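You operate a simulated robot arm through the tools that you are given. There is no shell and no other tool. Be economical: measure what you need, move in short steps, check, and stop when the job is done.

Carry out the task below with a simulated two-armed robot. There is one attempt and no reset: what you move stays moved.

Task
Put one of the springs from the brown mat on the blue mat. Put the 56 mm aluminium ring from the brown mat on the brass plate and the 50 mm aluminium ring on the dark plate. Fetch the yellow rag and set it on the ground plate. Fetch the tall dial stand and stand it on the green mat. Fetch the grey rag and set it on the wash bench. Take the index card and put it on top of the curled drawing. Do these in any order. Set down upright: spring, tall dial stand.

The check looks at the end state, three seconds after you hand in, the way a careful person would. Anything else that was tipped, shoved, dropped, spilled or broken makes it a failure.

Robot
Two 7-joint arms with two-finger parallel grippers on one trunk, on a base that drives. Base frame: it is fixed to the floor where the robot stands at the start and does not move with it; the origin is under the middle of the robot, x ahead of it, y to its left, z up; the surface under the hand at the start is at about z = 880. Lengths are in mm, angles in degrees, forces in N, time in s.
The left shoulder is at the start at [71, 156, 1155], the right one opposite. Places, roughly: aluminium ring [750, 0, 1000]; blue mat [1600, -100, 900]; brass plate (9x11x1 cm) [800, 0, 900]; curled drawing [750, -2750, 1000]; dark plate (9x11x1 cm) [900, -100, 900]; green mat [-900, -1200, 900]; grey rag (6x9x4 cm) [3300, -1000, 900]; ground plate [-800, -1600, 900]; index card [3500, -1000, 1000]; spring (3x3x6 cm) [800, -200, 900]; tall dial stand (5x14x22 cm) [3400, -700, 900]; wash bench (30x24 cm) [-20, 1440, 880]; yellow rag (6x11x4 cm) [1000, -500, 800]. Payload 3.91 kg a hand.
The tool frame of a hand sits at the grasp point between the pads (the TCP): z along the fingers, y along the line on which they close. The tips reach 30 mm beyond it. Largest opening 110 mm; finger width 20, thickness 10; the body of the gripper, 48 by 112 mm, starts 55 mm behind the TCP.
Orientation is that of the tool frame in the base frame, as [roll, pitch, yaw] about the fixed x, y, z axes, in that order (R = Rz(yaw) Ry(pitch) Rx(roll)). With the fingers straight down and closing along the base's y, the tool's x points along the base's -x, its y along +y and its z along -z.

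Tools
- The arms move only by the tool nudge_tool. It takes "left_rows", "right_rows" or both (then of equal length, played together; a hand with none holds still); each is a list of rows, each an object (a shift or turn left out is 0, a gripper value left out holds the last) with "dp": the shift along the tool's x, y, z in units of 500 mm (1.0 is 500 mm), a list of three; "dr": the turn, a rotation vector about the tool's x, y, z in units of 60 degrees (1.0 is 60 degrees), a list of three; "grip": the closure in counts, from 0 (fully open) to 255 (shut). In form: [{"dp": [x, y, z], "dr": [wx, wy, wz], "grip": grip}, ...]. A call has 1 to 12 rows; each row is the pose to reach, as a shift and turn from the pose commanded when the call began, along the tool's axes at that moment. A call with a number of a shift or a turn outside -1 to 1 is refused whole. Each row takes 0.2 s and may step no farther than 50 mm and 8.6 degrees from the row before; otherwise, or with a gripper value out of range, the whole call is refused. A pose out of reach is approached as far as the arm can. The call stops where the force on the tool passes 40 N (or 10 N more than at its start, if that is more) or the arm is blocked; 0.2 s more then pass. The fingers move at their own pace (about 108 mm/s each) and stop on an object; they squeeze with about 32 N. The grip force told is the motor's: it shows also when the fingers shut on nothing. Time passes only in rows, and 0.2 s behind the last, so rows that repeat a pose let the fingers close. It gives the time, the measured TCP pose, the force on the tool (base axes), the opening and the grip force at its end, in the units of the frame above (readings bear some noise), with the torque about the TCP (base axes, N m) and any sound that the robot's microphone picked up.
- Cameras (640 x 400 px; columns grow to the right, rows downward): "scene" is now at [123.3, 49.6, 1383.2]; the picture's right is [0.55, -0.83, -0.00], its down [-0.46, -0.31, -0.83] and it looks along [0.69, 0.46, -0.56] (base axes); focal length 214 px, centre (320, 200). "left" rides on the left gripper at [72, -17, -104] in its tool frame; the picture's right is [0.23, 0.97, 0.00], its down [-0.76, 0.18, -0.62] and it looks along [-0.61, 0.14, 0.78] (tool axes); focal length 222 px, centre (320, 200). "right" rides on the right gripper at [72, 17, -104] in its tool frame; the picture's right is [-0.23, 0.97, 0.00], its down [-0.76, -0.18, -0.62] and it looks along [-0.61, -0.14, 0.78] (tool axes); focal length 222 px, centre (320, 200). There is no depth. A picture from a camera that has moved, and an enlarged one, comes with that camera's place and axes in the base frame and with its lens.
- get_image(camera): a new picture of that camera. The clock stands still meanwhile.
- raise_lower(by): slides the trunk up (or, below 0, down) by that many mm; the arms and the scene camera ride with it, the base frame stays. It gives what a move gives, with no picture.
- roll_base(legs): drives the robot by 1 to 6 legs, each [ahead, left, turn to the left] in mm, mm and degrees, along the robot's own axes; the way and the turn of a leg run together, so that a leg with both is an arc; at most 1500 mm and 180 degrees a leg. The arms and the cameras ride along, it lands a little off, and it stops where it bumps. It gives what a move gives.
- pan_tilt(pan, tilt): turns the head with the scene camera to pan (to the left, within 86 degrees either way) and tilt (down, from -29 to 69), counted from straight ahead of the robot. It gives what a move gives.
- zoom(camera, box): a new picture of the part [left, top, right, bottom] of that camera's present view, enlarged. The clock stands still meanwhile.
- hand_in(): hands the job in; it is judged then, once.

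Work in short steps. Places have to be worked out from the pictures, the camera data and where the tool is seen: move nearer, look again, correct. Check each grasp and each placing, and mend what went wrong. You have 207 turns and 210 pictures in all, those below and enlarged ones among them. Open the grippers and draw the arms clear of the work before you hand the job in, unless the task says otherwise.

The tools are called after "Request:" by a JSON object that holds its "fn" and its "kwargs". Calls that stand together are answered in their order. nudge_tool: Moves the arms, as the interface text tells. Its arguments: {"type":"object","properties":{"left_rows":{"type":"array","items":{"type":"object","properties":{"dp":{"type":"array","items":{"type":"number"}},"dr":{"type":"array","items":{"type":"number"}},"grip":{"type":"number"}}}},"right_rows":{"type":"array","items":{"type":"object","properties":{"dp":{"type":"array","items":{"type":"number"}},"dr":{"type":"array","items":{"type":"number"}},"grip":{"type":"number"}}}}},"required":[]} The other tools are called the same way: raise_lower (by) slides the trunk up or down; roll_base (legs) drives the base; pan_tilt (pan, tilt) turns the head that bears the scene camera; get_image (camera) takes a picture; zoom (camera, box) takes an enlarged picture of a part of a camera's view; hand_in () hands the job in.

At the start:

```text
time_s: 0.0
left_ee_pos: [779.8, 418.8, 1182.5]
left_ee_rot: [179.9, 0.0, 180.0]
left_ft_force: [-0.1, -0.4, -0.3]
left_torque: [0.0, 0.0, -0.02]
left_width: 110.2
left_gripper_force: 0.0
right_ee_pos: [805.1, -342.6, 1190.7]
right_ee_rot: [-180.0, 0.0, 179.9]
right_ft_force: [-0.2, -0.8, -0.1]
right_torque: [-0.03, 0.01, 0.01]
right_width: 110.1
right_gripper_force: 0.1
trunk travel left (down, up): [-600.0, 340.0]
robot x, y, heading: [1.8, 0.3, -0.2]
head pan, tilt: [33.6, 33.8]
```

scene: 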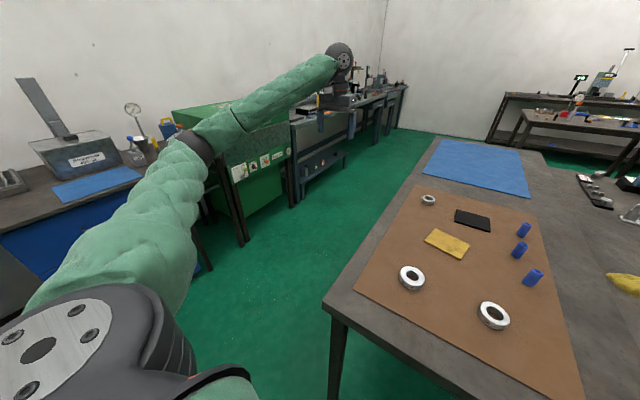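
right: 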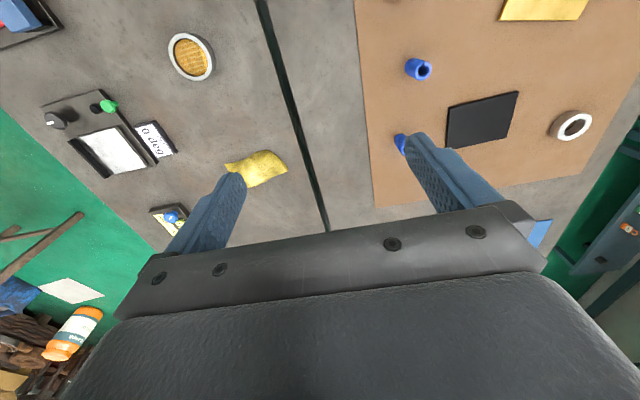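
left: 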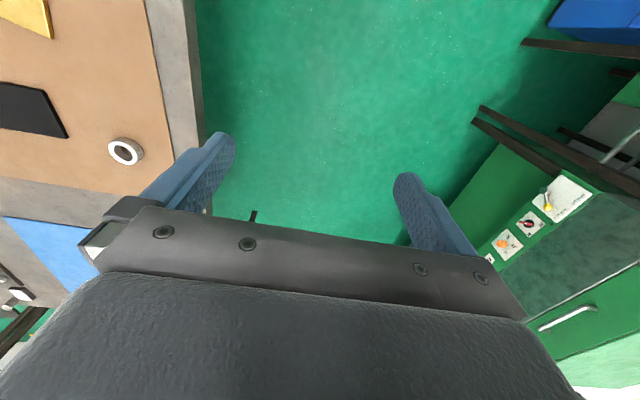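

The scene shows the brown mat ahead with three rings, two plates, three springs, and a blue mat beyond. I turn the head ahead and down to map the bench.

Request:
{"fn": "pan_tilt", "kwargs": {"pan": -8, "tilt": 42}}

Request:
{"fn": "get_image", "kwargs": {"camera": "scene"}}

```text
time_s: 1.1
left_ee_pos: [779.1, 419.9, 1182.5]
left_ee_rot: [180.0, -0.1, 179.9]
left_ft_force: [0.5, -0.5, 0.2]
left_torque: [0.0, 0.03, 0.0]
left_width: 110.2
left_gripper_force: 0.0
right_ee_pos: [805.0, -343.5, 1189.9]
right_ee_rot: [-180.0, 0.1, 180.0]
right_ft_force: [-1.3, -0.7, -1.0]
right_torque: [0.0, -0.01, 0.0]
right_width: 110.2
right_gripper_force: 0.0
trunk travel left (down, up): [-600.0, 340.0]
robot x, y, heading: [0.7, -3.5, -0.1]
head pan, tilt: [-8.0, 42.0]
```

```text
206 pictures are left
camera scene: at [132.3, -11.1, 1370.8], right [-0.14, -0.99, 0.0], down [-0.66, 0.09, -0.74], along [0.74, -0.1, -0.67], focal length 214 px, centre (320, 200)
```

scene: 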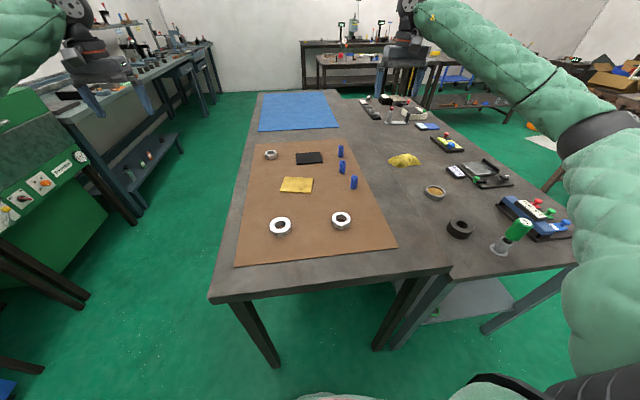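

I zoom in on the mat to measure rings, plates and springs.

Request:
{"fn": "zoom", "kwargs": {"camera": "scene", "box": [220, 80, 460, 280]}}

Request:
{"fn": "zoom", "kwargs": {"camera": "scene", "box": [250, 140, 370, 240]}}

```text
2.00 times, centred on (340, 180) of scene
camera zoom: at [132.3, -11.1, 1370.8], right [-0.14, -0.99, 0.0], down [-0.66, 0.09, -0.74], along [0.74, -0.1, -0.67], focal length 429 px, centre (280, 240)
```

zoom: 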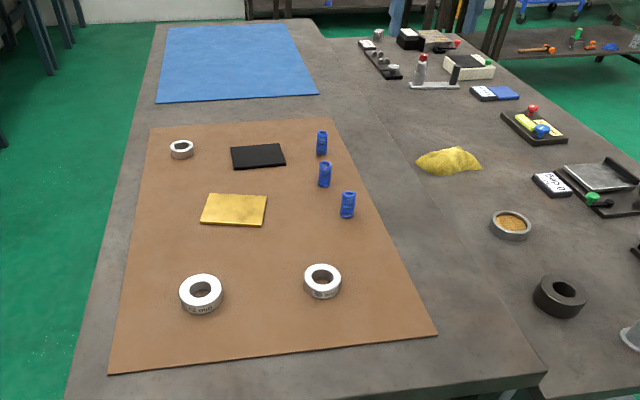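

```text
4.00 times, centred on (310, 190) of scene
camera zoom: at [132.3, -11.1, 1370.8], right [-0.14, -0.99, 0.0], down [-0.66, 0.09, -0.74], along [0.74, -0.1, -0.67], focal length 858 px, centre (360, 240)
```

zoom: 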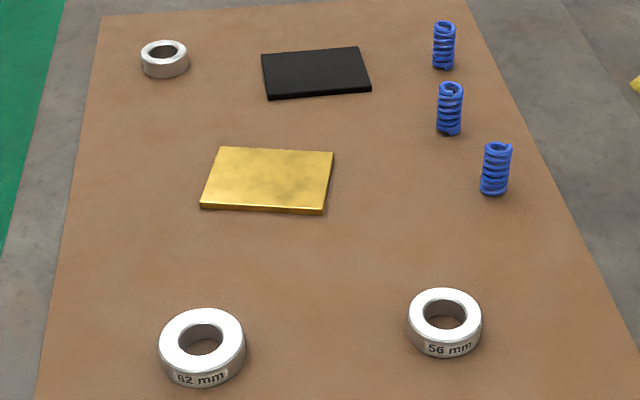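

Labels read 62 mm (near left) and 56 mm (near right); the small far-left ring should be the 50. I judge the 56 ring at about (555,-135), brass plate (753,-15), dark plate (934,-78), 50 ring (981,82), springs at (707,-211), (804,-192), (920,-211). I move the right hand above the 56 ring at z≈1040.

Request:
{"fn": "nudge_tool", "kwargs": {"right_rows": [{"dp": [0.0625, 0.052, 0.0375]}, {"dp": [0.125, 0.104, 0.075]}, {"dp": [0.1875, 0.156, 0.1125]}, {"dp": [0.25, 0.208, 0.15]}, {"dp": [0.3125, 0.26, 0.1875]}, {"dp": [0.375, 0.312, 0.225]}, {"dp": [0.4375, 0.364, 0.2625]}, {"dp": [0.5, 0.416, 0.3]}, {"dp": [0.5, 0.416, 0.3]}]}}

Request:
{"fn": "get_image", "kwargs": {"camera": "right"}}

Request:
{"fn": "get_image", "kwargs": {"camera": "scene"}}

```text
time_s: 3.1
left_ee_pos: [779.4, 419.7, 1183.7]
left_ee_rot: [180.0, 0.0, 180.0]
left_ft_force: [-0.4, 0.1, -0.3]
left_torque: [0.02, -0.01, 0.03]
left_width: 110.0
left_gripper_force: 0.0
right_ee_pos: [553.4, -136.0, 1039.7]
right_ee_rot: [179.9, 0.0, 179.9]
right_ft_force: [-0.2, -0.7, -0.8]
right_torque: [-0.04, 0.03, -0.04]
right_width: 109.9
right_gripper_force: 0.1
trunk travel left (down, up): [-600.0, 340.0]
robot x, y, heading: [4.4, -0.9, -0.3]
head pan, tilt: [-8.0, 42.0]
```

```text
203 pictures are left
camera right: at [481.7, -118.0, 1142.0], right [0.23, 0.97, 0.0], down [0.76, -0.18, 0.62], along [0.61, -0.14, -0.78], focal length 222 px, centre (320, 200)
```

right: 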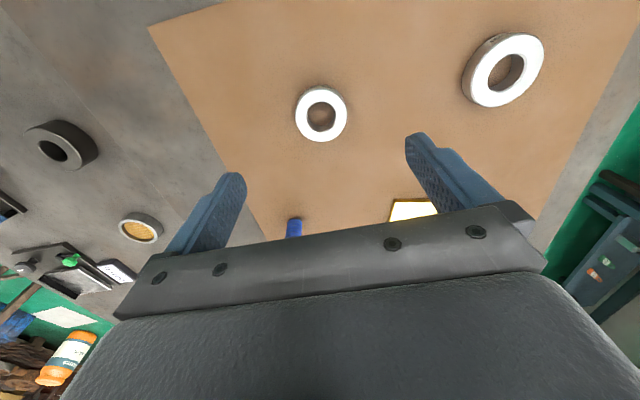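

```text
202 pictures are left
camera scene: at [132.1, -11.7, 1370.8], right [-0.14, -0.99, 0.0], down [-0.66, 0.09, -0.74], along [0.74, -0.1, -0.67], focal length 214 px, centre (320, 200)
```

scene: 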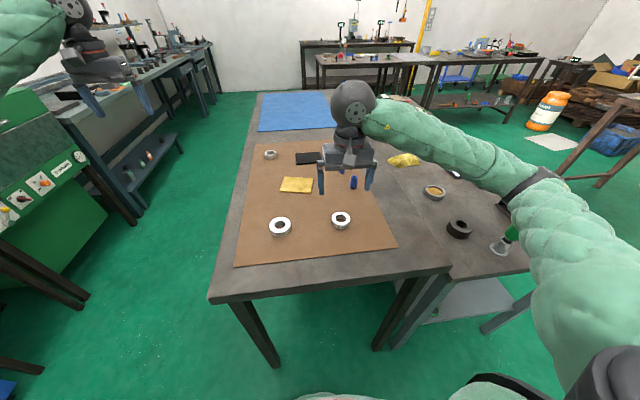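

The hand picture puts the ring at (557,-134), agreeing with the scene estimate. I descend to z≈918 with slight correction.

Request:
{"fn": "nudge_tool", "kwargs": {"right_rows": [{"dp": [-0.007, 0.004, 0.08]}, {"dp": [-0.007, 0.004, 0.15]}, {"dp": [-0.007, 0.004, 0.2]}, {"dp": [-0.007, 0.004, 0.244]}, {"dp": [-0.007, 0.004, 0.244]}]}}

Request:
{"fn": "get_image", "kwargs": {"camera": "right"}}

Request:
{"fn": "zoom", "kwargs": {"camera": "scene", "box": [290, 160, 410, 240]}}

```text
time_s: 4.3
left_ee_pos: [770.9, 432.1, 1186.2]
left_ee_rot: [-179.4, 0.3, -179.9]
left_ft_force: [0.0, -0.8, -0.3]
left_torque: [-0.01, 0.02, -0.03]
left_width: 110.0
left_gripper_force: 0.1
right_ee_pos: [556.6, -124.2, 930.3]
right_ee_rot: [-179.3, 1.0, 179.9]
right_ft_force: [-0.4, -0.7, -0.1]
right_torque: [-0.01, -0.01, -0.02]
right_width: 109.9
right_gripper_force: 0.0
trunk travel left (down, up): [-600.0, 340.0]
robot x, y, heading: [2.6, 0.6, 0.1]
head pan, tilt: [-8.0, 42.0]
```

```text
201 pictures are left
camera right: at [481.5, -106.2, 1032.5], right [0.23, 0.97, -0.01], down [0.75, -0.17, 0.64], along [0.62, -0.15, -0.77], focal length 222 px, centre (320, 200)
```

right: 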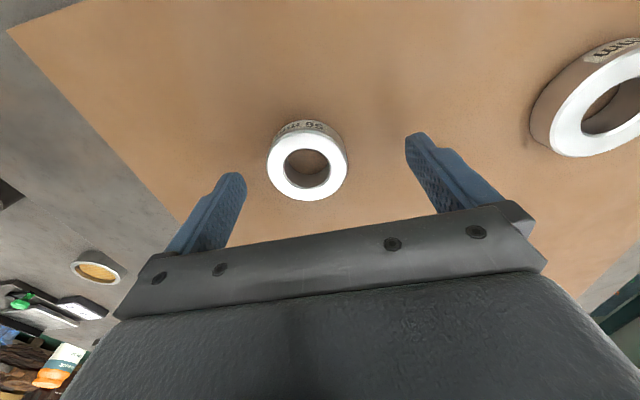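

```text
5.00 times, centred on (350, 200) of scene
camera zoom: at [123.3, 2.8, 1374.2], right [-0.14, -0.99, 0.01], down [-0.66, 0.08, -0.75], along [0.74, -0.11, -0.66], focal length 1072 px, centre (170, 200)
```

zoom: 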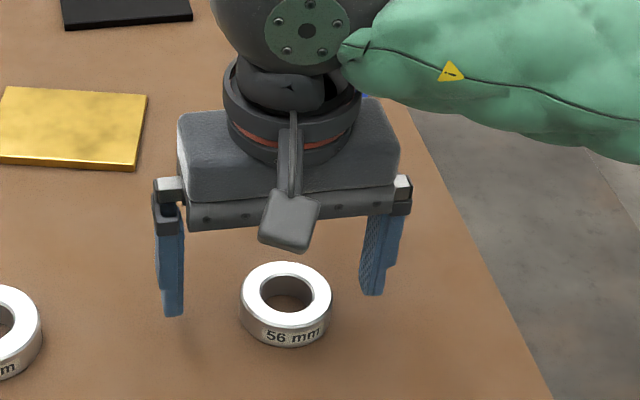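

The hand stopped short (z 930) and the whole robot shifted slightly, so something of the arm may be leaning on the bench. I look at the scene.

Request:
{"fn": "get_image", "kwargs": {"camera": "scene"}}

Request:
{"fn": "get_image", "kwargs": {"camera": "left"}}

```text
199 pictures are left
camera scene: at [123.3, 2.8, 1374.2], right [-0.14, -0.99, 0.01], down [-0.66, 0.08, -0.75], along [0.74, -0.11, -0.66], focal length 214 px, centre (320, 200)
```

scene: 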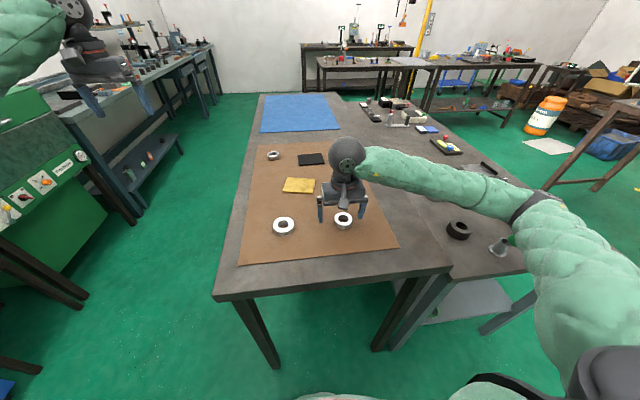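

```text
198 pictures are left
camera left: at [697.9, 415.0, 1289.6], right [-0.23, 0.97, -0.01], down [0.76, 0.19, 0.63], along [0.61, 0.13, -0.78], focal length 222 px, centre (320, 200)
```

left: 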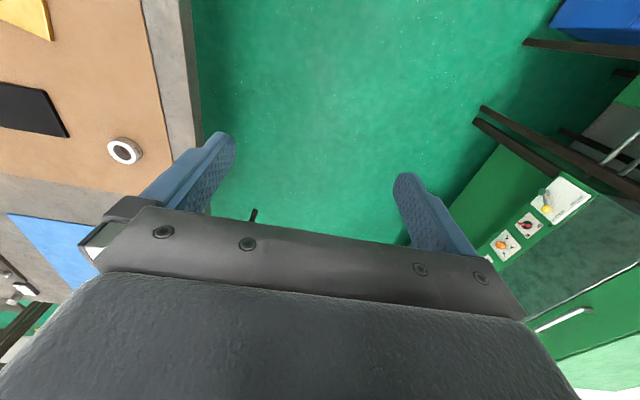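

The right elbow/forearm is low, leaning on the bench near the green-handled item. I raise the hand back up and check.

Request:
{"fn": "nudge_tool", "kwargs": {"right_rows": [{"dp": [0, 0, -0.06]}, {"dp": [0, 0, -0.12]}, {"dp": [0, 0, -0.18]}, {"dp": [0, 0, -0.244]}, {"dp": [0, 0, -0.244]}]}}

Request:
{"fn": "get_image", "kwargs": {"camera": "scene"}}

```text
time_s: 5.5
left_ee_pos: [779.5, 419.8, 1183.0]
left_ee_rot: [-180.0, -0.1, -180.0]
left_ft_force: [1.4, 0.3, -1.2]
left_torque: [0.01, 0.0, 0.05]
left_width: 110.0
left_gripper_force: 0.1
right_ee_pos: [557.7, -132.1, 1041.2]
right_ee_rot: [-180.0, -0.1, -179.9]
right_ft_force: [-0.4, 0.0, 0.6]
right_torque: [-0.01, 0.01, -0.02]
right_width: 110.1
right_gripper_force: 0.0
trunk travel left (down, up): [-600.0, 340.0]
robot x, y, heading: [-2.0, 6.2, 0.1]
head pan, tilt: [-8.0, 42.0]
```

```text
197 pictures are left
camera scene: at [132.4, -12.0, 1370.5], right [-0.14, -0.99, 0.0], down [-0.66, 0.09, -0.74], along [0.74, -0.1, -0.67], focal length 214 px, centre (320, 200)
```

scene: 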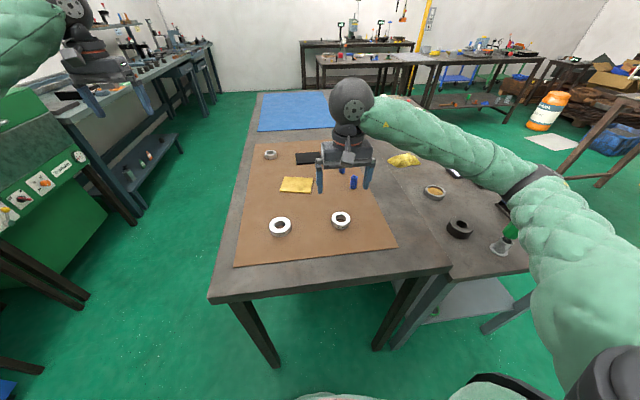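

The hand is back and the knob items look as before. I back off 220 mm and raise the trunk 120 so the arm is straighter and the elbow stays high.

Request:
{"fn": "raise_lower", "kwargs": {"by": 120}}

Request:
{"fn": "roll_base", "kwargs": {"legs": [[-220, 0, 0]]}}

Request:
{"fn": "pan_tilt", "kwargs": {"pan": -20, "tilt": 42}}

Request:
{"fn": "get_image", "kwargs": {"camera": "scene"}}

```text
time_s: 7.0
left_ee_pos: [777.9, 419.9, 1302.7]
left_ee_rot: [-180.0, -0.1, 180.0]
left_ft_force: [-0.5, -0.3, -0.3]
left_torque: [0.0, 0.01, 0.0]
left_width: 109.9
left_gripper_force: 0.1
right_ee_pos: [558.6, -130.7, 1161.2]
right_ee_rot: [179.9, 0.0, -180.0]
right_ft_force: [0.8, -0.1, 0.4]
right_torque: [0.0, 0.01, -0.03]
right_width: 110.1
right_gripper_force: 0.1
trunk travel left (down, up): [-720.0, 220.0]
robot x, y, heading: [1.6, -1.3, -0.1]
head pan, tilt: [-8.0, 42.0]
```

```text
time_s: 8.7
left_ee_pos: [559.4, 418.8, 1302.8]
left_ee_rot: [-179.9, -0.1, 180.0]
left_ft_force: [1.0, -0.1, 0.4]
left_torque: [-0.03, 0.0, -0.02]
left_width: 109.7
left_gripper_force: 0.1
right_ee_pos: [336.4, -133.6, 1161.8]
right_ee_rot: [-180.0, 0.0, 179.9]
right_ft_force: [0.5, 0.6, 0.8]
right_torque: [0.02, 0.02, 0.05]
right_width: 110.1
right_gripper_force: 0.0
trunk travel left (down, up): [-720.0, 220.0]
robot x, y, heading: [-220.1, -1.5, -0.2]
head pan, tilt: [-8.0, 42.0]
```

```text
time_s: 9.4
left_ee_pos: [559.6, 419.0, 1303.1]
left_ee_rot: [180.0, 0.0, 180.0]
left_ft_force: [1.1, -0.7, 0.7]
left_torque: [0.0, 0.0, 0.04]
left_width: 110.0
left_gripper_force: 0.2
right_ee_pos: [337.5, -132.0, 1161.7]
right_ee_rot: [-179.9, 0.0, 179.9]
right_ft_force: [-0.1, 0.3, 0.2]
right_torque: [0.03, 0.02, 0.01]
right_width: 109.8
right_gripper_force: 0.0
trunk travel left (down, up): [-720.0, 220.0]
robot x, y, heading: [-223.5, -0.7, -0.2]
head pan, tilt: [-20.0, 42.0]
```

```text
196 pictures are left
camera scene: at [-92.3, -28.0, 1490.8], right [-0.34, -0.94, 0.0], down [-0.63, 0.23, -0.74], along [0.7, -0.25, -0.67], focal length 214 px, centre (320, 200)
```

scene: 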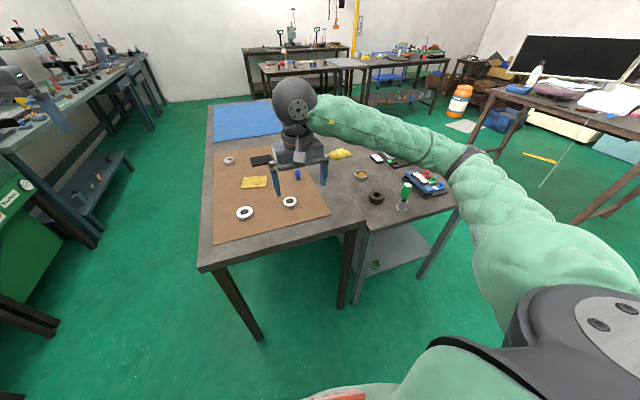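

Now I move the right hand forward over the ring to z≈990.

Request:
{"fn": "nudge_tool", "kwargs": {"right_rows": [{"dp": [-0.09, 0, 0.03]}, {"dp": [-0.18, 0, 0.06]}, {"dp": [-0.26, -0.002, 0.11]}, {"dp": [-0.34, -0.003, 0.17]}, {"dp": [-0.4, -0.003, 0.24]}, {"dp": [-0.44, -0.003, 0.31]}, {"dp": [-0.44, -0.003, 0.343]}, {"dp": [-0.44, -0.003, 0.343]}]}}

Request:
{"fn": "get_image", "kwargs": {"camera": "right"}}

Request:
{"fn": "get_image", "kwargs": {"camera": "scene"}}

```text
time_s: 11.2
left_ee_pos: [558.5, 419.5, 1301.9]
left_ee_rot: [180.0, 0.0, 179.9]
left_ft_force: [0.0, 0.5, -0.6]
left_torque: [0.01, 0.01, 0.03]
left_width: 110.2
left_gripper_force: 0.1
right_ee_pos: [560.4, -134.6, 988.8]
right_ee_rot: [-179.9, 0.0, 179.9]
right_ft_force: [-0.1, -0.1, 0.6]
right_torque: [-0.02, 0.0, 0.02]
right_width: 110.1
right_gripper_force: 0.1
trunk travel left (down, up): [-720.0, 220.0]
robot x, y, heading: [-221.2, -2.8, -0.5]
head pan, tilt: [-20.0, 42.0]
```

```text
195 pictures are left
camera right: at [487.8, -116.8, 1091.6], right [0.23, 0.97, 0.0], down [0.76, -0.18, 0.62], along [0.61, -0.14, -0.78], focal length 222 px, centre (320, 200)
```

right: 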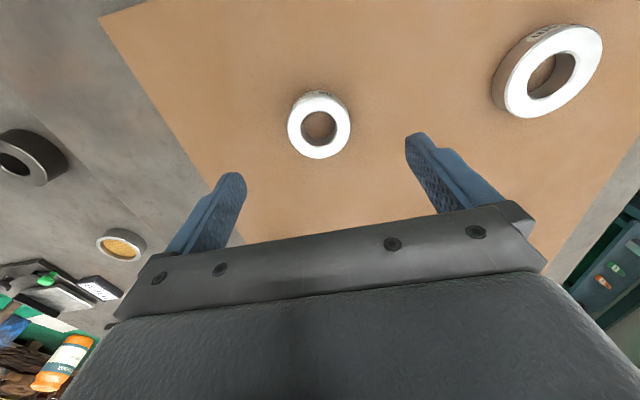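

```text
194 pictures are left
camera scene: at [-92.2, -28.0, 1490.8], right [-0.34, -0.94, 0.0], down [-0.63, 0.23, -0.74], along [0.7, -0.26, -0.67], focal length 214 px, centre (320, 200)
```

scene: 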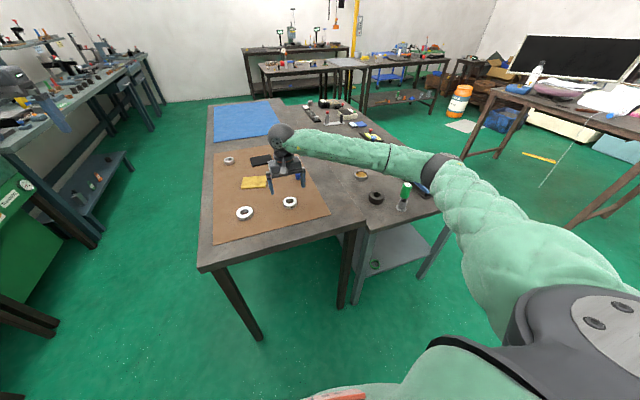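

Ring is confirmed at (557,-133). The elbow still looks low near the blue fixture, so I raise the trunk 150 more and then bring the hand down to z≈930.

Request:
{"fn": "raise_lower", "kwargs": {"by": 150}}

Request:
{"fn": "nudge_tool", "kwargs": {"right_rows": [{"dp": [0.005, 0.002, 0.09]}, {"dp": [0.005, 0.002, 0.18]}, {"dp": [0.005, 0.002, 0.27]}, {"dp": [0.005, 0.002, 0.36]}, {"dp": [0.005, 0.002, 0.418]}, {"dp": [0.005, 0.002, 0.418]}]}}

Request:
{"fn": "get_image", "kwargs": {"camera": "right"}}

Request:
{"fn": "get_image", "kwargs": {"camera": "scene"}}

```text
time_s: 13.0
left_ee_pos: [561.0, 419.4, 1453.1]
left_ee_rot: [-180.0, 0.0, -180.0]
left_ft_force: [0.3, 0.6, -0.5]
left_torque: [-0.03, 0.0, 0.01]
left_width: 110.1
left_gripper_force: 0.0
right_ee_pos: [560.3, -135.1, 1138.4]
right_ee_rot: [180.0, 0.0, 179.9]
right_ft_force: [0.3, 0.1, -0.2]
right_torque: [0.01, 0.0, -0.02]
right_width: 109.9
right_gripper_force: 0.1
trunk travel left (down, up): [-870.0, 70.0]
robot x, y, heading: [-217.5, -0.6, -0.2]
head pan, tilt: [-20.0, 42.0]
```

```text
time_s: 14.4
left_ee_pos: [558.9, 419.3, 1454.2]
left_ee_rot: [-179.9, 0.0, 179.9]
left_ft_force: [-0.7, 0.7, 0.4]
left_torque: [-0.02, -0.01, 0.05]
left_width: 110.1
left_gripper_force: 0.1
right_ee_pos: [556.4, -131.8, 928.4]
right_ee_rot: [179.9, 0.0, -179.9]
right_ft_force: [-0.5, -0.5, -0.2]
right_torque: [-0.03, -0.01, -0.03]
right_width: 110.2
right_gripper_force: 0.0
trunk travel left (down, up): [-870.0, 70.0]
robot x, y, heading: [-220.4, -1.8, 0.1]
head pan, tilt: [-20.0, 42.0]
```

```text
193 pictures are left
camera right: at [484.0, -114.4, 1032.0], right [0.23, 0.97, 0.0], down [0.76, -0.18, 0.62], along [0.61, -0.14, -0.78], focal length 222 px, centre (320, 200)
```

right: 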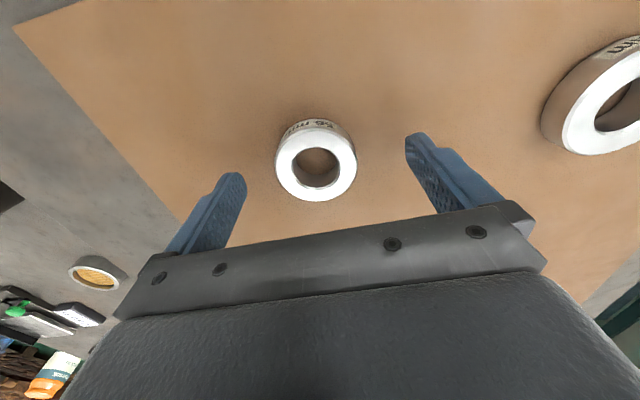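

```text
192 pictures are left
camera scene: at [-92.5, -28.0, 1640.8], right [-0.34, -0.94, 0.0], down [-0.63, 0.23, -0.74], along [0.7, -0.26, -0.67], focal length 214 px, centre (320, 200)
```

scene: 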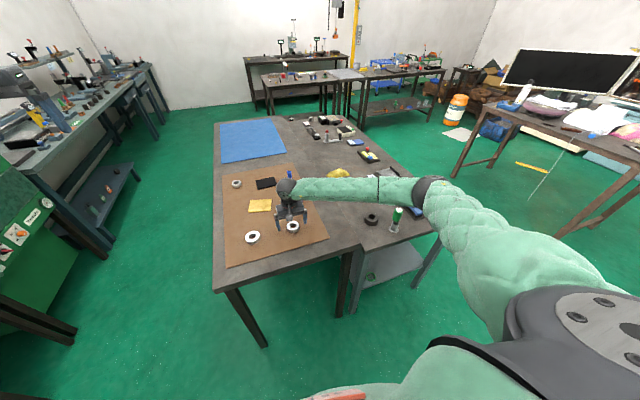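

Clear now. I go down to z≈917 and close on the ring.

Request:
{"fn": "nudge_tool", "kwargs": {"right_rows": [{"dp": [-0.004, -0.002, 0.023]}, {"dp": [-0.004, -0.002, 0.023], "grip": 255}, {"dp": [-0.004, -0.002, 0.023], "grip": 255}, {"dp": [-0.004, -0.002, 0.023], "grip": 255}, {"dp": [-0.004, -0.002, 0.023], "grip": 255}]}}

Request:
{"fn": "get_image", "kwargs": {"camera": "right"}}

```text
time_s: 15.6
left_ee_pos: [559.5, 419.7, 1453.3]
left_ee_rot: [-180.0, 0.0, 179.8]
left_ft_force: [-0.3, 1.0, 0.1]
left_torque: [-0.01, 0.01, -0.02]
left_width: 110.0
left_gripper_force: 0.1
right_ee_pos: [558.1, -132.1, 918.8]
right_ee_rot: [180.0, 0.0, 179.9]
right_ft_force: [-0.3, 0.5, -0.4]
right_torque: [-0.05, 0.0, 0.0]
right_width: 55.3
right_gripper_force: 32.0
trunk travel left (down, up): [-870.0, 70.0]
robot x, y, heading: [-221.2, 1.0, -0.0]
head pan, tilt: [-20.0, 42.0]
```

```text
191 pictures are left
camera right: at [485.7, -115.8, 1020.7], right [0.23, 0.97, 0.0], down [0.76, -0.18, 0.62], along [0.61, -0.14, -0.78], focal length 222 px, centre (320, 200)
```

right: 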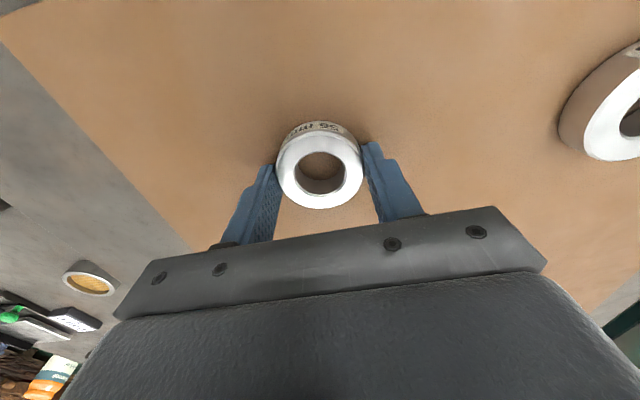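

Gripped at 55 mm. I lift 130 mm, then drive the base ahead 195 and left 117 to carry the ring over the brass plate.

Request:
{"fn": "nudge_tool", "kwargs": {"right_rows": [{"dp": [0, 0, -0.09]}, {"dp": [0, 0, -0.18]}, {"dp": [0, 0, -0.26]}, {"dp": [0, 0, -0.26]}]}}

Request:
{"fn": "roll_base", "kwargs": {"legs": [[195, 117, 0]]}}

Request:
{"fn": "get_image", "kwargs": {"camera": "right"}}

Request:
{"fn": "get_image", "kwargs": {"camera": "scene"}}

```text
time_s: 16.6
left_ee_pos: [559.3, 419.1, 1453.4]
left_ee_rot: [-180.0, 0.0, 179.9]
left_ft_force: [-0.2, 0.1, 0.2]
left_torque: [0.02, 0.0, 0.0]
left_width: 110.2
left_gripper_force: 0.0
right_ee_pos: [558.5, -132.5, 1046.6]
right_ee_rot: [-180.0, -0.1, -180.0]
right_ft_force: [-0.2, -0.1, -0.6]
right_torque: [0.01, 0.0, 0.0]
right_width: 55.1
right_gripper_force: 32.0
trunk travel left (down, up): [-870.0, 70.0]
robot x, y, heading: [-220.1, -0.7, -0.3]
head pan, tilt: [-20.0, 42.0]
```

```text
time_s: 18.3
left_ee_pos: [749.8, 535.4, 1454.0]
left_ee_rot: [-179.9, 0.0, 179.8]
left_ft_force: [0.2, 0.7, -1.0]
left_torque: [-0.02, 0.0, -0.01]
left_width: 109.8
left_gripper_force: 0.2
right_ee_pos: [749.6, -16.8, 1047.0]
right_ee_rot: [180.0, -0.1, 179.9]
right_ft_force: [0.1, 0.0, -0.2]
right_torque: [-0.01, 0.03, -0.05]
right_width: 55.1
right_gripper_force: 31.8
trunk travel left (down, up): [-870.0, 70.0]
robot x, y, heading: [-29.1, 119.9, -0.1]
head pan, tilt: [-20.0, 42.0]
```

```text
190 pictures are left
camera right: at [676.5, 0.0, 1150.2], right [0.23, 0.97, 0.0], down [0.76, -0.18, 0.62], along [0.61, -0.14, -0.78], focal length 222 px, centre (320, 200)
```

right: 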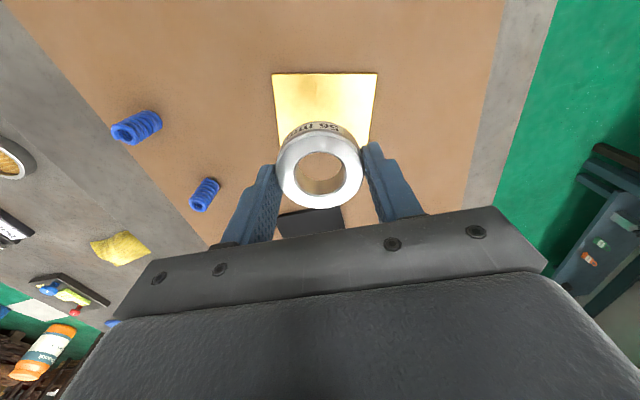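

```text
189 pictures are left
camera scene: at [98.0, 88.4, 1641.0], right [-0.34, -0.94, 0.0], down [-0.63, 0.23, -0.74], along [0.7, -0.26, -0.67], focal length 214 px, centre (320, 200)
```

scene: 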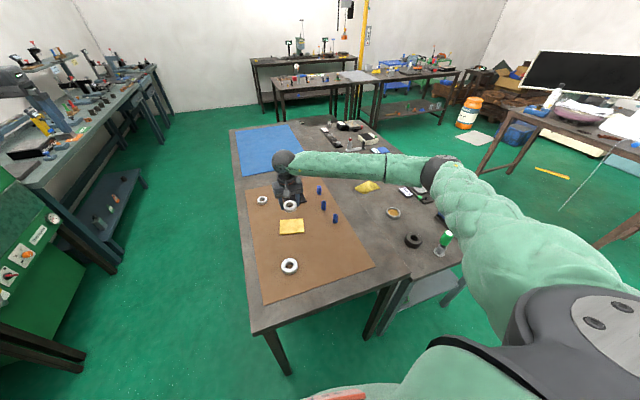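

Plate centre works out at about (760,-14), plate slightly turned. I shift 10 mm ahead, 3 mm left and lower to z≈936, then look.

Request:
{"fn": "nudge_tool", "kwargs": {"right_rows": [{"dp": [-0.01, 0.003, 0.08]}, {"dp": [-0.02, 0.006, 0.15]}, {"dp": [-0.02, 0.006, 0.2]}, {"dp": [-0.02, 0.006, 0.222]}, {"dp": [-0.02, 0.006, 0.222]}]}}

Request:
{"fn": "get_image", "kwargs": {"camera": "right"}}

Request:
{"fn": "zoom", "kwargs": {"camera": "scene", "box": [240, 170, 360, 245]}}

```text
time_s: 19.5
left_ee_pos: [751.1, 535.3, 1453.0]
left_ee_rot: [-179.9, 0.0, 179.9]
left_ft_force: [-0.2, 0.3, 0.1]
left_torque: [-0.01, 0.03, 0.0]
left_width: 110.1
left_gripper_force: 0.1
right_ee_pos: [760.1, -15.3, 935.4]
right_ee_rot: [180.0, 0.0, 179.9]
right_ft_force: [-1.1, -0.1, -1.8]
right_torque: [-0.02, 0.02, -0.03]
right_width: 54.9
right_gripper_force: 32.1
trunk travel left (down, up): [-870.0, 70.0]
robot x, y, heading: [-31.6, 115.2, -0.2]
head pan, tilt: [-20.0, 42.0]
```

```text
188 pictures are left
camera right: at [686.9, 1.8, 1038.5], right [0.23, 0.97, 0.0], down [0.76, -0.18, 0.62], along [0.61, -0.14, -0.78], focal length 222 px, centre (320, 200)
```

right: 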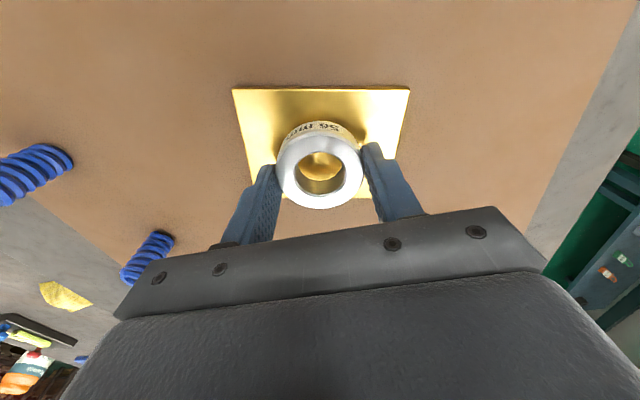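

```text
5.33 times, centred on (300, 208) of scene
camera zoom: at [99.3, 88.7, 1640.8], right [-0.34, -0.94, 0.0], down [-0.63, 0.23, -0.74], along [0.7, -0.26, -0.67], focal length 1144 px, centre (427, 160)
```

zoom: 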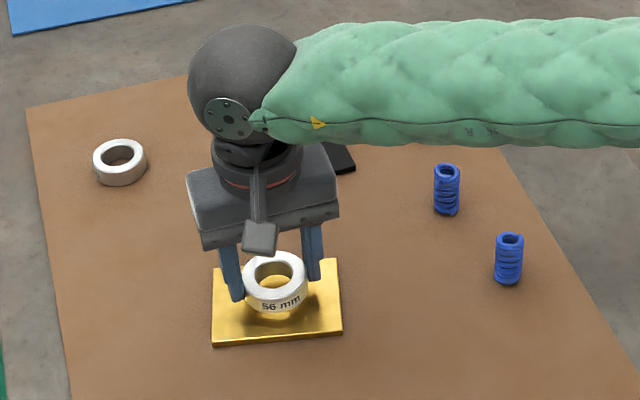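

Ring is centred over the plate. I lower 6 mm, open, and lift away.

Request:
{"fn": "nudge_tool", "kwargs": {"right_rows": [{"dp": [0, 0, 0.006]}, {"dp": [0, 0, 0.012]}, {"dp": [0, 0, 0.012], "grip": 0}, {"dp": [0, 0, 0.012], "grip": 0}, {"dp": [0, 0, 0.012], "grip": 0}, {"dp": [0, 0, -0.05], "grip": 0}, {"dp": [0, 0, -0.13], "grip": 0}, {"dp": [0, 0, -0.22], "grip": 0}, {"dp": [0, 0, -0.22], "grip": 0}]}}

Request:
{"fn": "get_image", "kwargs": {"camera": "right"}}

```text
time_s: 21.5
left_ee_pos: [751.2, 535.2, 1453.9]
left_ee_rot: [-180.0, -0.1, 179.9]
left_ft_force: [-0.7, 0.0, 0.5]
left_torque: [-0.03, 0.06, -0.03]
left_width: 110.1
left_gripper_force: 0.0
right_ee_pos: [761.6, -15.8, 1044.4]
right_ee_rot: [179.9, -0.1, 179.9]
right_ft_force: [0.3, -0.4, 0.2]
right_torque: [0.0, 0.02, 0.0]
right_width: 110.1
right_gripper_force: 0.1
trunk travel left (down, up): [-870.0, 70.0]
robot x, y, heading: [-28.8, 111.8, -0.0]
head pan, tilt: [-20.0, 42.0]
```

```text
186 pictures are left
camera right: at [687.9, 2.0, 1148.7], right [0.23, 0.97, 0.0], down [0.76, -0.18, 0.62], along [0.61, -0.14, -0.78], focal length 222 px, centre (320, 200)
```

right: 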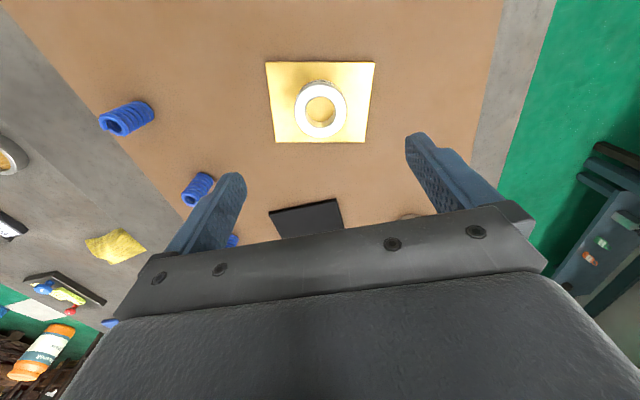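

The 56 mm ring sits well on the brass plate. Next I plan to work from the aisle left of the table; I look around there first.

Request:
{"fn": "pan_tilt", "kwargs": {"pan": 40, "tilt": 35}}

Request:
{"fn": "get_image", "kwargs": {"camera": "scene"}}

Request:
{"fn": "pan_tilt", "kwargs": {"pan": 86, "tilt": 40}}

Request:
{"fn": "get_image", "kwargs": {"camera": "scene"}}

Request:
{"fn": "pan_tilt", "kwargs": {"pan": 0, "tilt": 69}}

Request:
{"fn": "get_image", "kwargs": {"camera": "scene"}}

```text
time_s: 22.8
left_ee_pos: [750.8, 535.4, 1453.2]
left_ee_rot: [-179.8, 0.1, 179.9]
left_ft_force: [0.3, 0.4, 0.6]
left_torque: [0.0, 0.01, 0.04]
left_width: 109.7
left_gripper_force: 0.0
right_ee_pos: [760.8, -14.7, 1045.9]
right_ee_rot: [180.0, 0.0, 179.9]
right_ft_force: [0.7, 0.6, -0.6]
right_torque: [0.01, -0.02, 0.0]
right_width: 109.9
right_gripper_force: 0.1
trunk travel left (down, up): [-870.0, 70.0]
robot x, y, heading: [-29.8, 118.9, 0.0]
head pan, tilt: [40.0, 35.0]
```

```text
185 pictures are left
camera scene: at [88.1, 173.6, 1651.3], right [0.64, -0.77, 0.0], down [-0.44, -0.37, -0.82], along [0.63, 0.52, -0.57], focal length 214 px, centre (320, 200)
```

scene: 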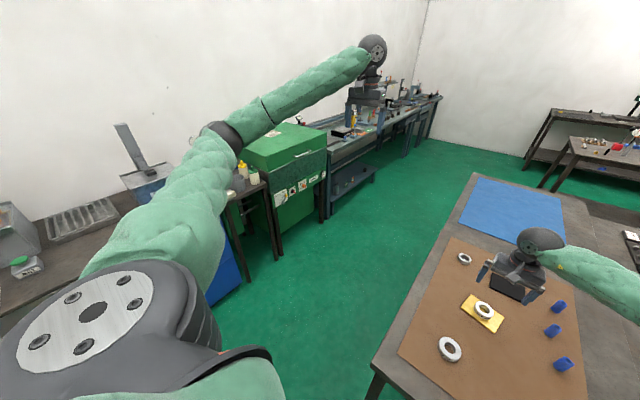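

```text
time_s: 23.9
left_ee_pos: [752.0, 535.4, 1453.8]
left_ee_rot: [180.0, 0.0, 179.9]
left_ft_force: [0.4, 0.1, -0.4]
left_torque: [0.01, -0.03, 0.0]
left_width: 110.1
left_gripper_force: 0.1
right_ee_pos: [760.0, -15.2, 1046.0]
right_ee_rot: [-179.9, 0.1, 180.0]
right_ft_force: [0.4, 0.1, -0.5]
right_torque: [-0.03, 0.02, 0.01]
right_width: 110.1
right_gripper_force: 0.1
trunk travel left (down, up): [-870.0, 70.0]
robot x, y, heading: [-28.4, 119.7, -0.0]
head pan, tilt: [85.9, 40.0]
```

```text
184 pictures are left
camera scene: at [26.7, 202.0, 1643.8], right [1.0, -0.07, 0.0], down [-0.05, -0.64, -0.77], along [0.06, 0.76, -0.64], focal length 214 px, centre (320, 200)
```

scene: 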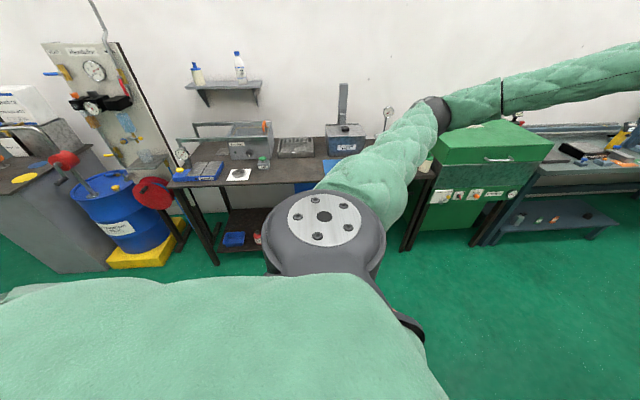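

```text
time_s: 25.5
left_ee_pos: [750.6, 534.7, 1453.9]
left_ee_rot: [179.9, 0.0, 179.9]
left_ft_force: [-0.8, 0.2, -0.5]
left_torque: [0.02, -0.01, -0.04]
left_width: 110.2
left_gripper_force: 0.2
right_ee_pos: [761.0, -14.4, 1046.0]
right_ee_rot: [179.9, 0.0, 179.9]
right_ft_force: [0.1, -0.5, -0.4]
right_torque: [-0.01, -0.01, 0.01]
right_width: 109.8
right_gripper_force: 0.1
trunk travel left (down, up): [-870.0, 70.0]
robot x, y, heading: [-26.4, 115.6, -0.0]
head pan, tilt: [0.0, 68.8]
```

```text
183 pictures are left
camera scene: at [76.3, 117.1, 1607.6], right [0.0, -1.0, 0.0], down [-0.93, 0.0, -0.36], along [0.36, 0.0, -0.93], focal length 214 px, centre (320, 200)
```

scene: 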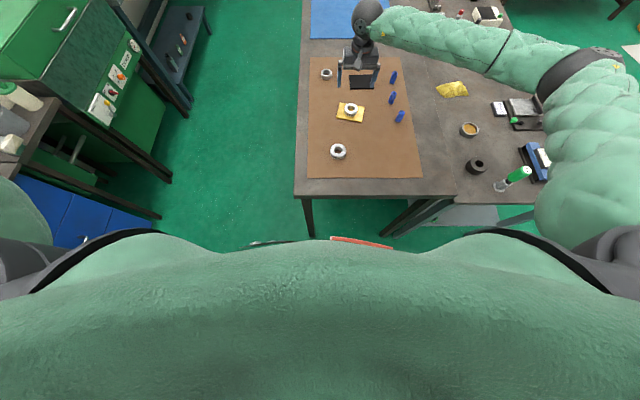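

The aisle is ~1.1 m wide (table edge y≈200, cabinets y≈1350). I lift the right hand, turn right 90°, back up to y≈650, then slide along the table towards x≈950 so the arms stay above the table.

Request:
{"fn": "nudge_tool", "kwargs": {"right_rows": [{"dp": [0.05, 0, -0.08]}, {"dp": [0.1, 0, -0.16]}, {"dp": [0.15, 0, -0.24]}, {"dp": [0.2, 0, -0.32]}, {"dp": [0.2, 0, -0.4]}, {"dp": [0.2, 0, -0.4]}]}}

Request:
{"fn": "roll_base", "kwargs": {"legs": [[-150, 0, 0], [0, 0, -90], [-535, 0, 0]]}}

Request:
{"fn": "pan_tilt", "kwargs": {"pan": 60, "tilt": 40}}

Request:
{"fn": "get_image", "kwargs": {"camera": "scene"}}

```text
time_s: 26.9
left_ee_pos: [752.4, 534.9, 1451.9]
left_ee_rot: [-179.9, -0.1, 179.9]
left_ft_force: [-0.3, 0.0, -0.4]
left_torque: [0.02, 0.03, -0.03]
left_width: 109.9
left_gripper_force: 0.1
right_ee_pos: [661.2, -16.0, 1248.1]
right_ee_rot: [-180.0, -0.2, 179.9]
right_ft_force: [0.7, -0.3, -0.7]
right_torque: [0.03, 0.03, 0.02]
right_width: 110.0
right_gripper_force: 0.0
trunk travel left (down, up): [-870.0, 70.0]
robot x, y, heading: [-34.1, 115.3, -0.1]
head pan, tilt: [0.0, 68.8]
```

```text
time_s: 34.8
left_ee_pos: [228.2, -157.2, 1452.2]
left_ee_rot: [180.0, -0.1, 87.4]
left_ft_force: [0.0, -0.5, 0.1]
left_torque: [0.03, -0.01, -0.01]
left_width: 110.2
left_gripper_force: 0.0
right_ee_pos: [-318.6, -44.2, 1246.9]
right_ee_rot: [-180.0, -0.1, 87.5]
right_ft_force: [-0.1, -0.3, 0.3]
right_torque: [-0.02, -0.01, 0.03]
right_width: 110.2
right_gripper_force: 0.1
trunk travel left (down, up): [-870.0, 70.0]
robot x, y, heading: [-160.6, 641.7, -92.4]
head pan, tilt: [0.0, 68.8]
```

```text
time_s: 36.1
left_ee_pos: [228.3, -155.7, 1452.4]
left_ee_rot: [180.0, 0.0, 87.6]
left_ft_force: [0.0, 0.5, -0.7]
left_torque: [0.0, 0.01, -0.01]
left_width: 109.7
left_gripper_force: 0.0
right_ee_pos: [-317.5, -43.2, 1247.9]
right_ee_rot: [-180.0, 0.1, 87.5]
right_ft_force: [0.0, 0.4, 0.2]
right_torque: [0.04, 0.01, -0.02]
right_width: 110.1
right_gripper_force: 0.0
trunk travel left (down, up): [-870.0, 70.0]
robot x, y, heading: [-156.7, 640.4, -92.3]
head pan, tilt: [60.0, 40.0]
```

```text
182 pictures are left
camera scene: at [-89.1, 544.1, 1643.8], right [-0.54, -0.84, 0.0], down [-0.54, 0.35, -0.77], along [0.65, -0.41, -0.64], focal length 214 px, centre (320, 200)
```

scene: 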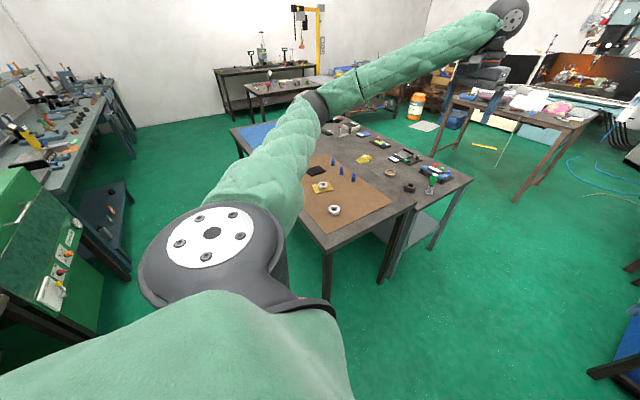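

Heading is −92.3°; I correct it and slide 1100 mm to the robot's left (base +x).

Request:
{"fn": "roll_base", "kwargs": {"legs": [[0, 0, 2.4], [0, 1100, 0]]}}

Request:
{"fn": "pan_tilt", "kwargs": {"pan": 0, "tilt": 50}}

Request:
{"fn": "get_image", "kwargs": {"camera": "scene"}}

Request:
{"fn": "get_image", "kwargs": {"camera": "right"}}

```text
time_s: 42.1
left_ee_pos: [1377.6, -122.2, 1452.0]
left_ee_rot: [180.0, 0.0, 91.0]
left_ft_force: [-0.6, -0.3, -0.3]
left_torque: [0.0, 0.0, 0.01]
left_width: 110.2
left_gripper_force: 0.1
right_ee_pos: [825.5, -44.2, 1247.8]
right_ee_rot: [-180.0, -0.1, 91.0]
right_ft_force: [0.3, 0.0, -0.3]
right_torque: [-0.03, -0.01, 0.02]
right_width: 109.9
right_gripper_force: 0.0
trunk travel left (down, up): [-870.0, 70.0]
robot x, y, heading: [939.4, 649.2, -88.8]
head pan, tilt: [60.0, 40.0]
```

```text
time_s: 43.5
left_ee_pos: [1379.4, -123.5, 1453.2]
left_ee_rot: [-180.0, 0.0, 91.1]
left_ft_force: [-0.4, -0.1, 0.6]
left_torque: [-0.02, 0.0, -0.02]
left_width: 109.7
left_gripper_force: 0.2
right_ee_pos: [824.8, -44.1, 1247.6]
right_ee_rot: [179.9, 0.0, 91.1]
right_ft_force: [-0.3, -0.1, 0.5]
right_torque: [0.02, -0.01, -0.03]
right_width: 110.3
right_gripper_force: 0.0
trunk travel left (down, up): [-870.0, 70.0]
robot x, y, heading: [947.9, 649.6, -89.0]
head pan, tilt: [0.0, 50.0]
```

```text
181 pictures are left
camera scene: at [945.3, 521.3, 1629.6], right [-1.0, -0.02, 0.0], down [-0.02, 0.77, -0.64], along [0.01, -0.64, -0.77], focal length 214 px, centre (320, 200)
```

scene: 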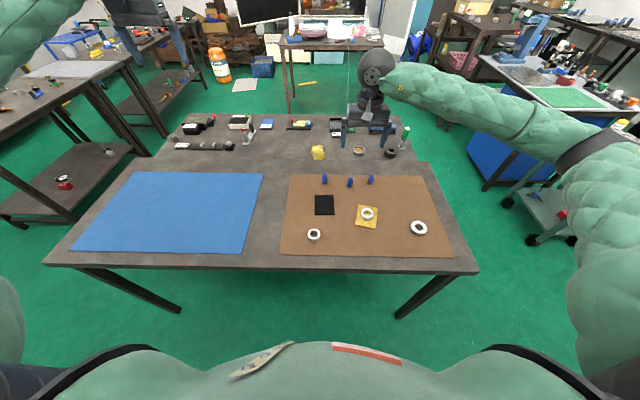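

```text
180 pictures are left
camera right: at [840.9, 29.2, 1351.0], right [0.98, -0.21, 0.0], down [-0.16, -0.77, 0.62], along [-0.13, -0.61, -0.78], focal length 222 px, centre (320, 200)
```

right: 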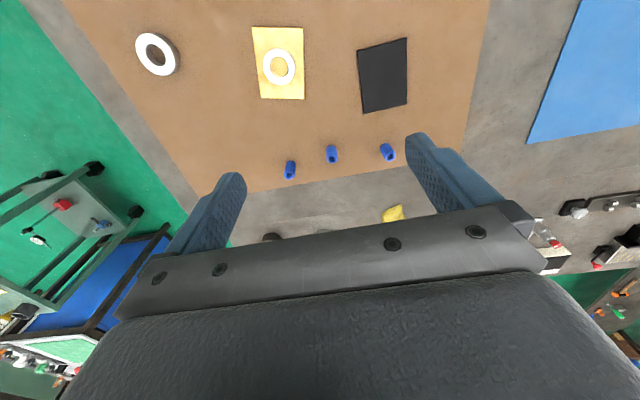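

All is visible. The 50 ring is at about (976,83), the yellow rag at about (967,-423). I move the left hand above the ring (z≈1100) and shift the right hand 100 mm aside, raised a bit.

Request:
{"fn": "nudge_tool", "kwargs": {"left_rows": [{"dp": [0.0357, -0.0667, 0.0587]}, {"dp": [0.0713, -0.1333, 0.1173]}, {"dp": [0.107, -0.2, 0.176]}, {"dp": [0.1427, -0.2667, 0.2347]}, {"dp": [0.1783, -0.3333, 0.2933]}, {"dp": [0.214, -0.4, 0.352]}, {"dp": [0.2497, -0.4667, 0.4107]}, {"dp": [0.2853, -0.5333, 0.4693]}, {"dp": [0.321, -0.6, 0.528]}, {"dp": [0.3567, -0.6667, 0.5867]}, {"dp": [0.3923, -0.7333, 0.6453]}, {"dp": [0.428, -0.8, 0.704]}], "right_rows": [{"dp": [0, -0.08, 0]}, {"dp": [0, -0.16, 0]}, {"dp": [0, -0.2, 0]}, {"dp": [0, -0.2, 0]}, {"dp": [0, -0.2, 0]}, {"dp": [0, -0.2, 0]}, {"dp": [0, -0.2, 0]}, {"dp": [0, -0.2, 0]}, {"dp": [0, -0.2, 0]}, {"dp": [0, -0.2, 0]}, {"dp": [0, -0.2, 0]}, {"dp": [0, -0.2, 0]}]}}

Request:
{"fn": "get_image", "kwargs": {"camera": "left"}}

Request:
{"fn": "get_image", "kwargs": {"camera": "scene"}}

```text
time_s: 46.0
left_ee_pos: [973.7, 83.3, 1101.7]
left_ee_rot: [180.0, 0.0, 91.2]
left_ft_force: [-0.2, -0.8, -0.1]
left_torque: [0.0, -0.03, -0.01]
left_width: 110.2
left_gripper_force: 0.1
right_ee_pos: [724.7, -45.7, 1248.1]
right_ee_rot: [-179.9, -0.1, 91.1]
right_ft_force: [0.4, 0.7, 0.2]
right_torque: [0.0, -0.01, 0.02]
right_width: 110.0
right_gripper_force: 0.1
trunk travel left (down, up): [-870.0, 70.0]
robot x, y, heading: [946.8, 649.6, -88.7]
head pan, tilt: [0.0, 50.0]
```

```text
179 pictures are left
camera left: at [954.5, 154.9, 1204.7], right [0.97, 0.25, 0.0], down [0.19, -0.76, 0.62], along [0.15, -0.6, -0.78], focal length 222 px, centre (320, 200)
```

left: 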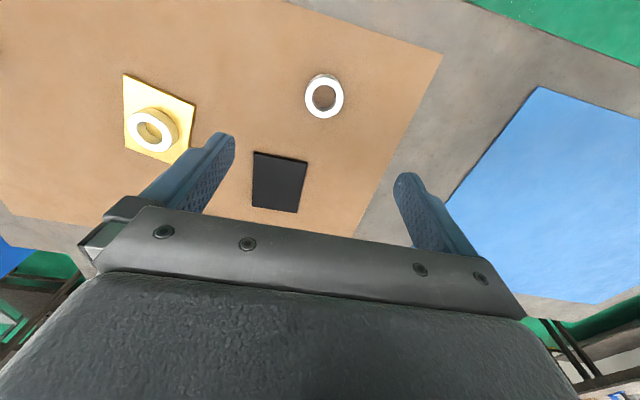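

```text
178 pictures are left
camera scene: at [943.4, 521.1, 1629.6], right [-1.0, -0.02, 0.0], down [-0.01, 0.77, -0.64], along [0.01, -0.64, -0.77], focal length 214 px, centre (320, 200)
```

scene: 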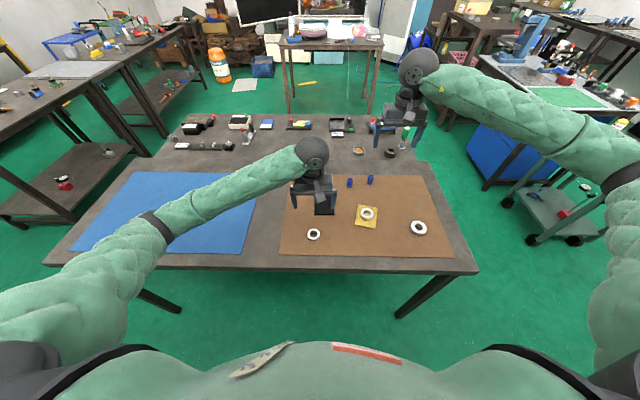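

Ring seen at (977,86), 50 mm wide. I descend to z≈919.

Request:
{"fn": "nudge_tool", "kwargs": {"left_rows": [{"dp": [0.005, 0.006, 0.09]}, {"dp": [0.005, 0.006, 0.18]}, {"dp": [0.005, 0.006, 0.27]}, {"dp": [0.005, 0.006, 0.33]}, {"dp": [0.005, 0.006, 0.365]}, {"dp": [0.005, 0.006, 0.365]}]}}

Request:
{"fn": "get_image", "kwargs": {"camera": "left"}}

```text
time_s: 47.5
left_ee_pos: [978.2, 85.9, 917.6]
left_ee_rot: [-180.0, 0.0, 91.1]
left_ft_force: [-0.4, 0.8, -0.5]
left_torque: [0.0, 0.02, -0.01]
left_width: 110.1
left_gripper_force: 0.0
right_ee_pos: [724.7, -43.8, 1249.0]
right_ee_rot: [180.0, 0.0, 91.1]
right_ft_force: [0.3, 1.0, 0.2]
right_torque: [0.01, -0.02, -0.01]
right_width: 109.9
right_gripper_force: 0.1
trunk travel left (down, up): [-870.0, 70.0]
robot x, y, heading: [945.0, 650.3, -88.7]
head pan, tilt: [0.0, 50.0]
```

```text
177 pictures are left
camera left: at [958.6, 156.8, 1020.9], right [0.97, 0.25, 0.0], down [0.19, -0.76, 0.62], along [0.15, -0.6, -0.78], focal length 222 px, centre (320, 200)
```

left: 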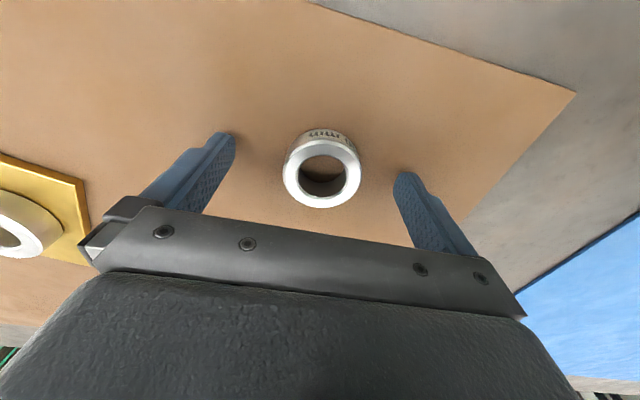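

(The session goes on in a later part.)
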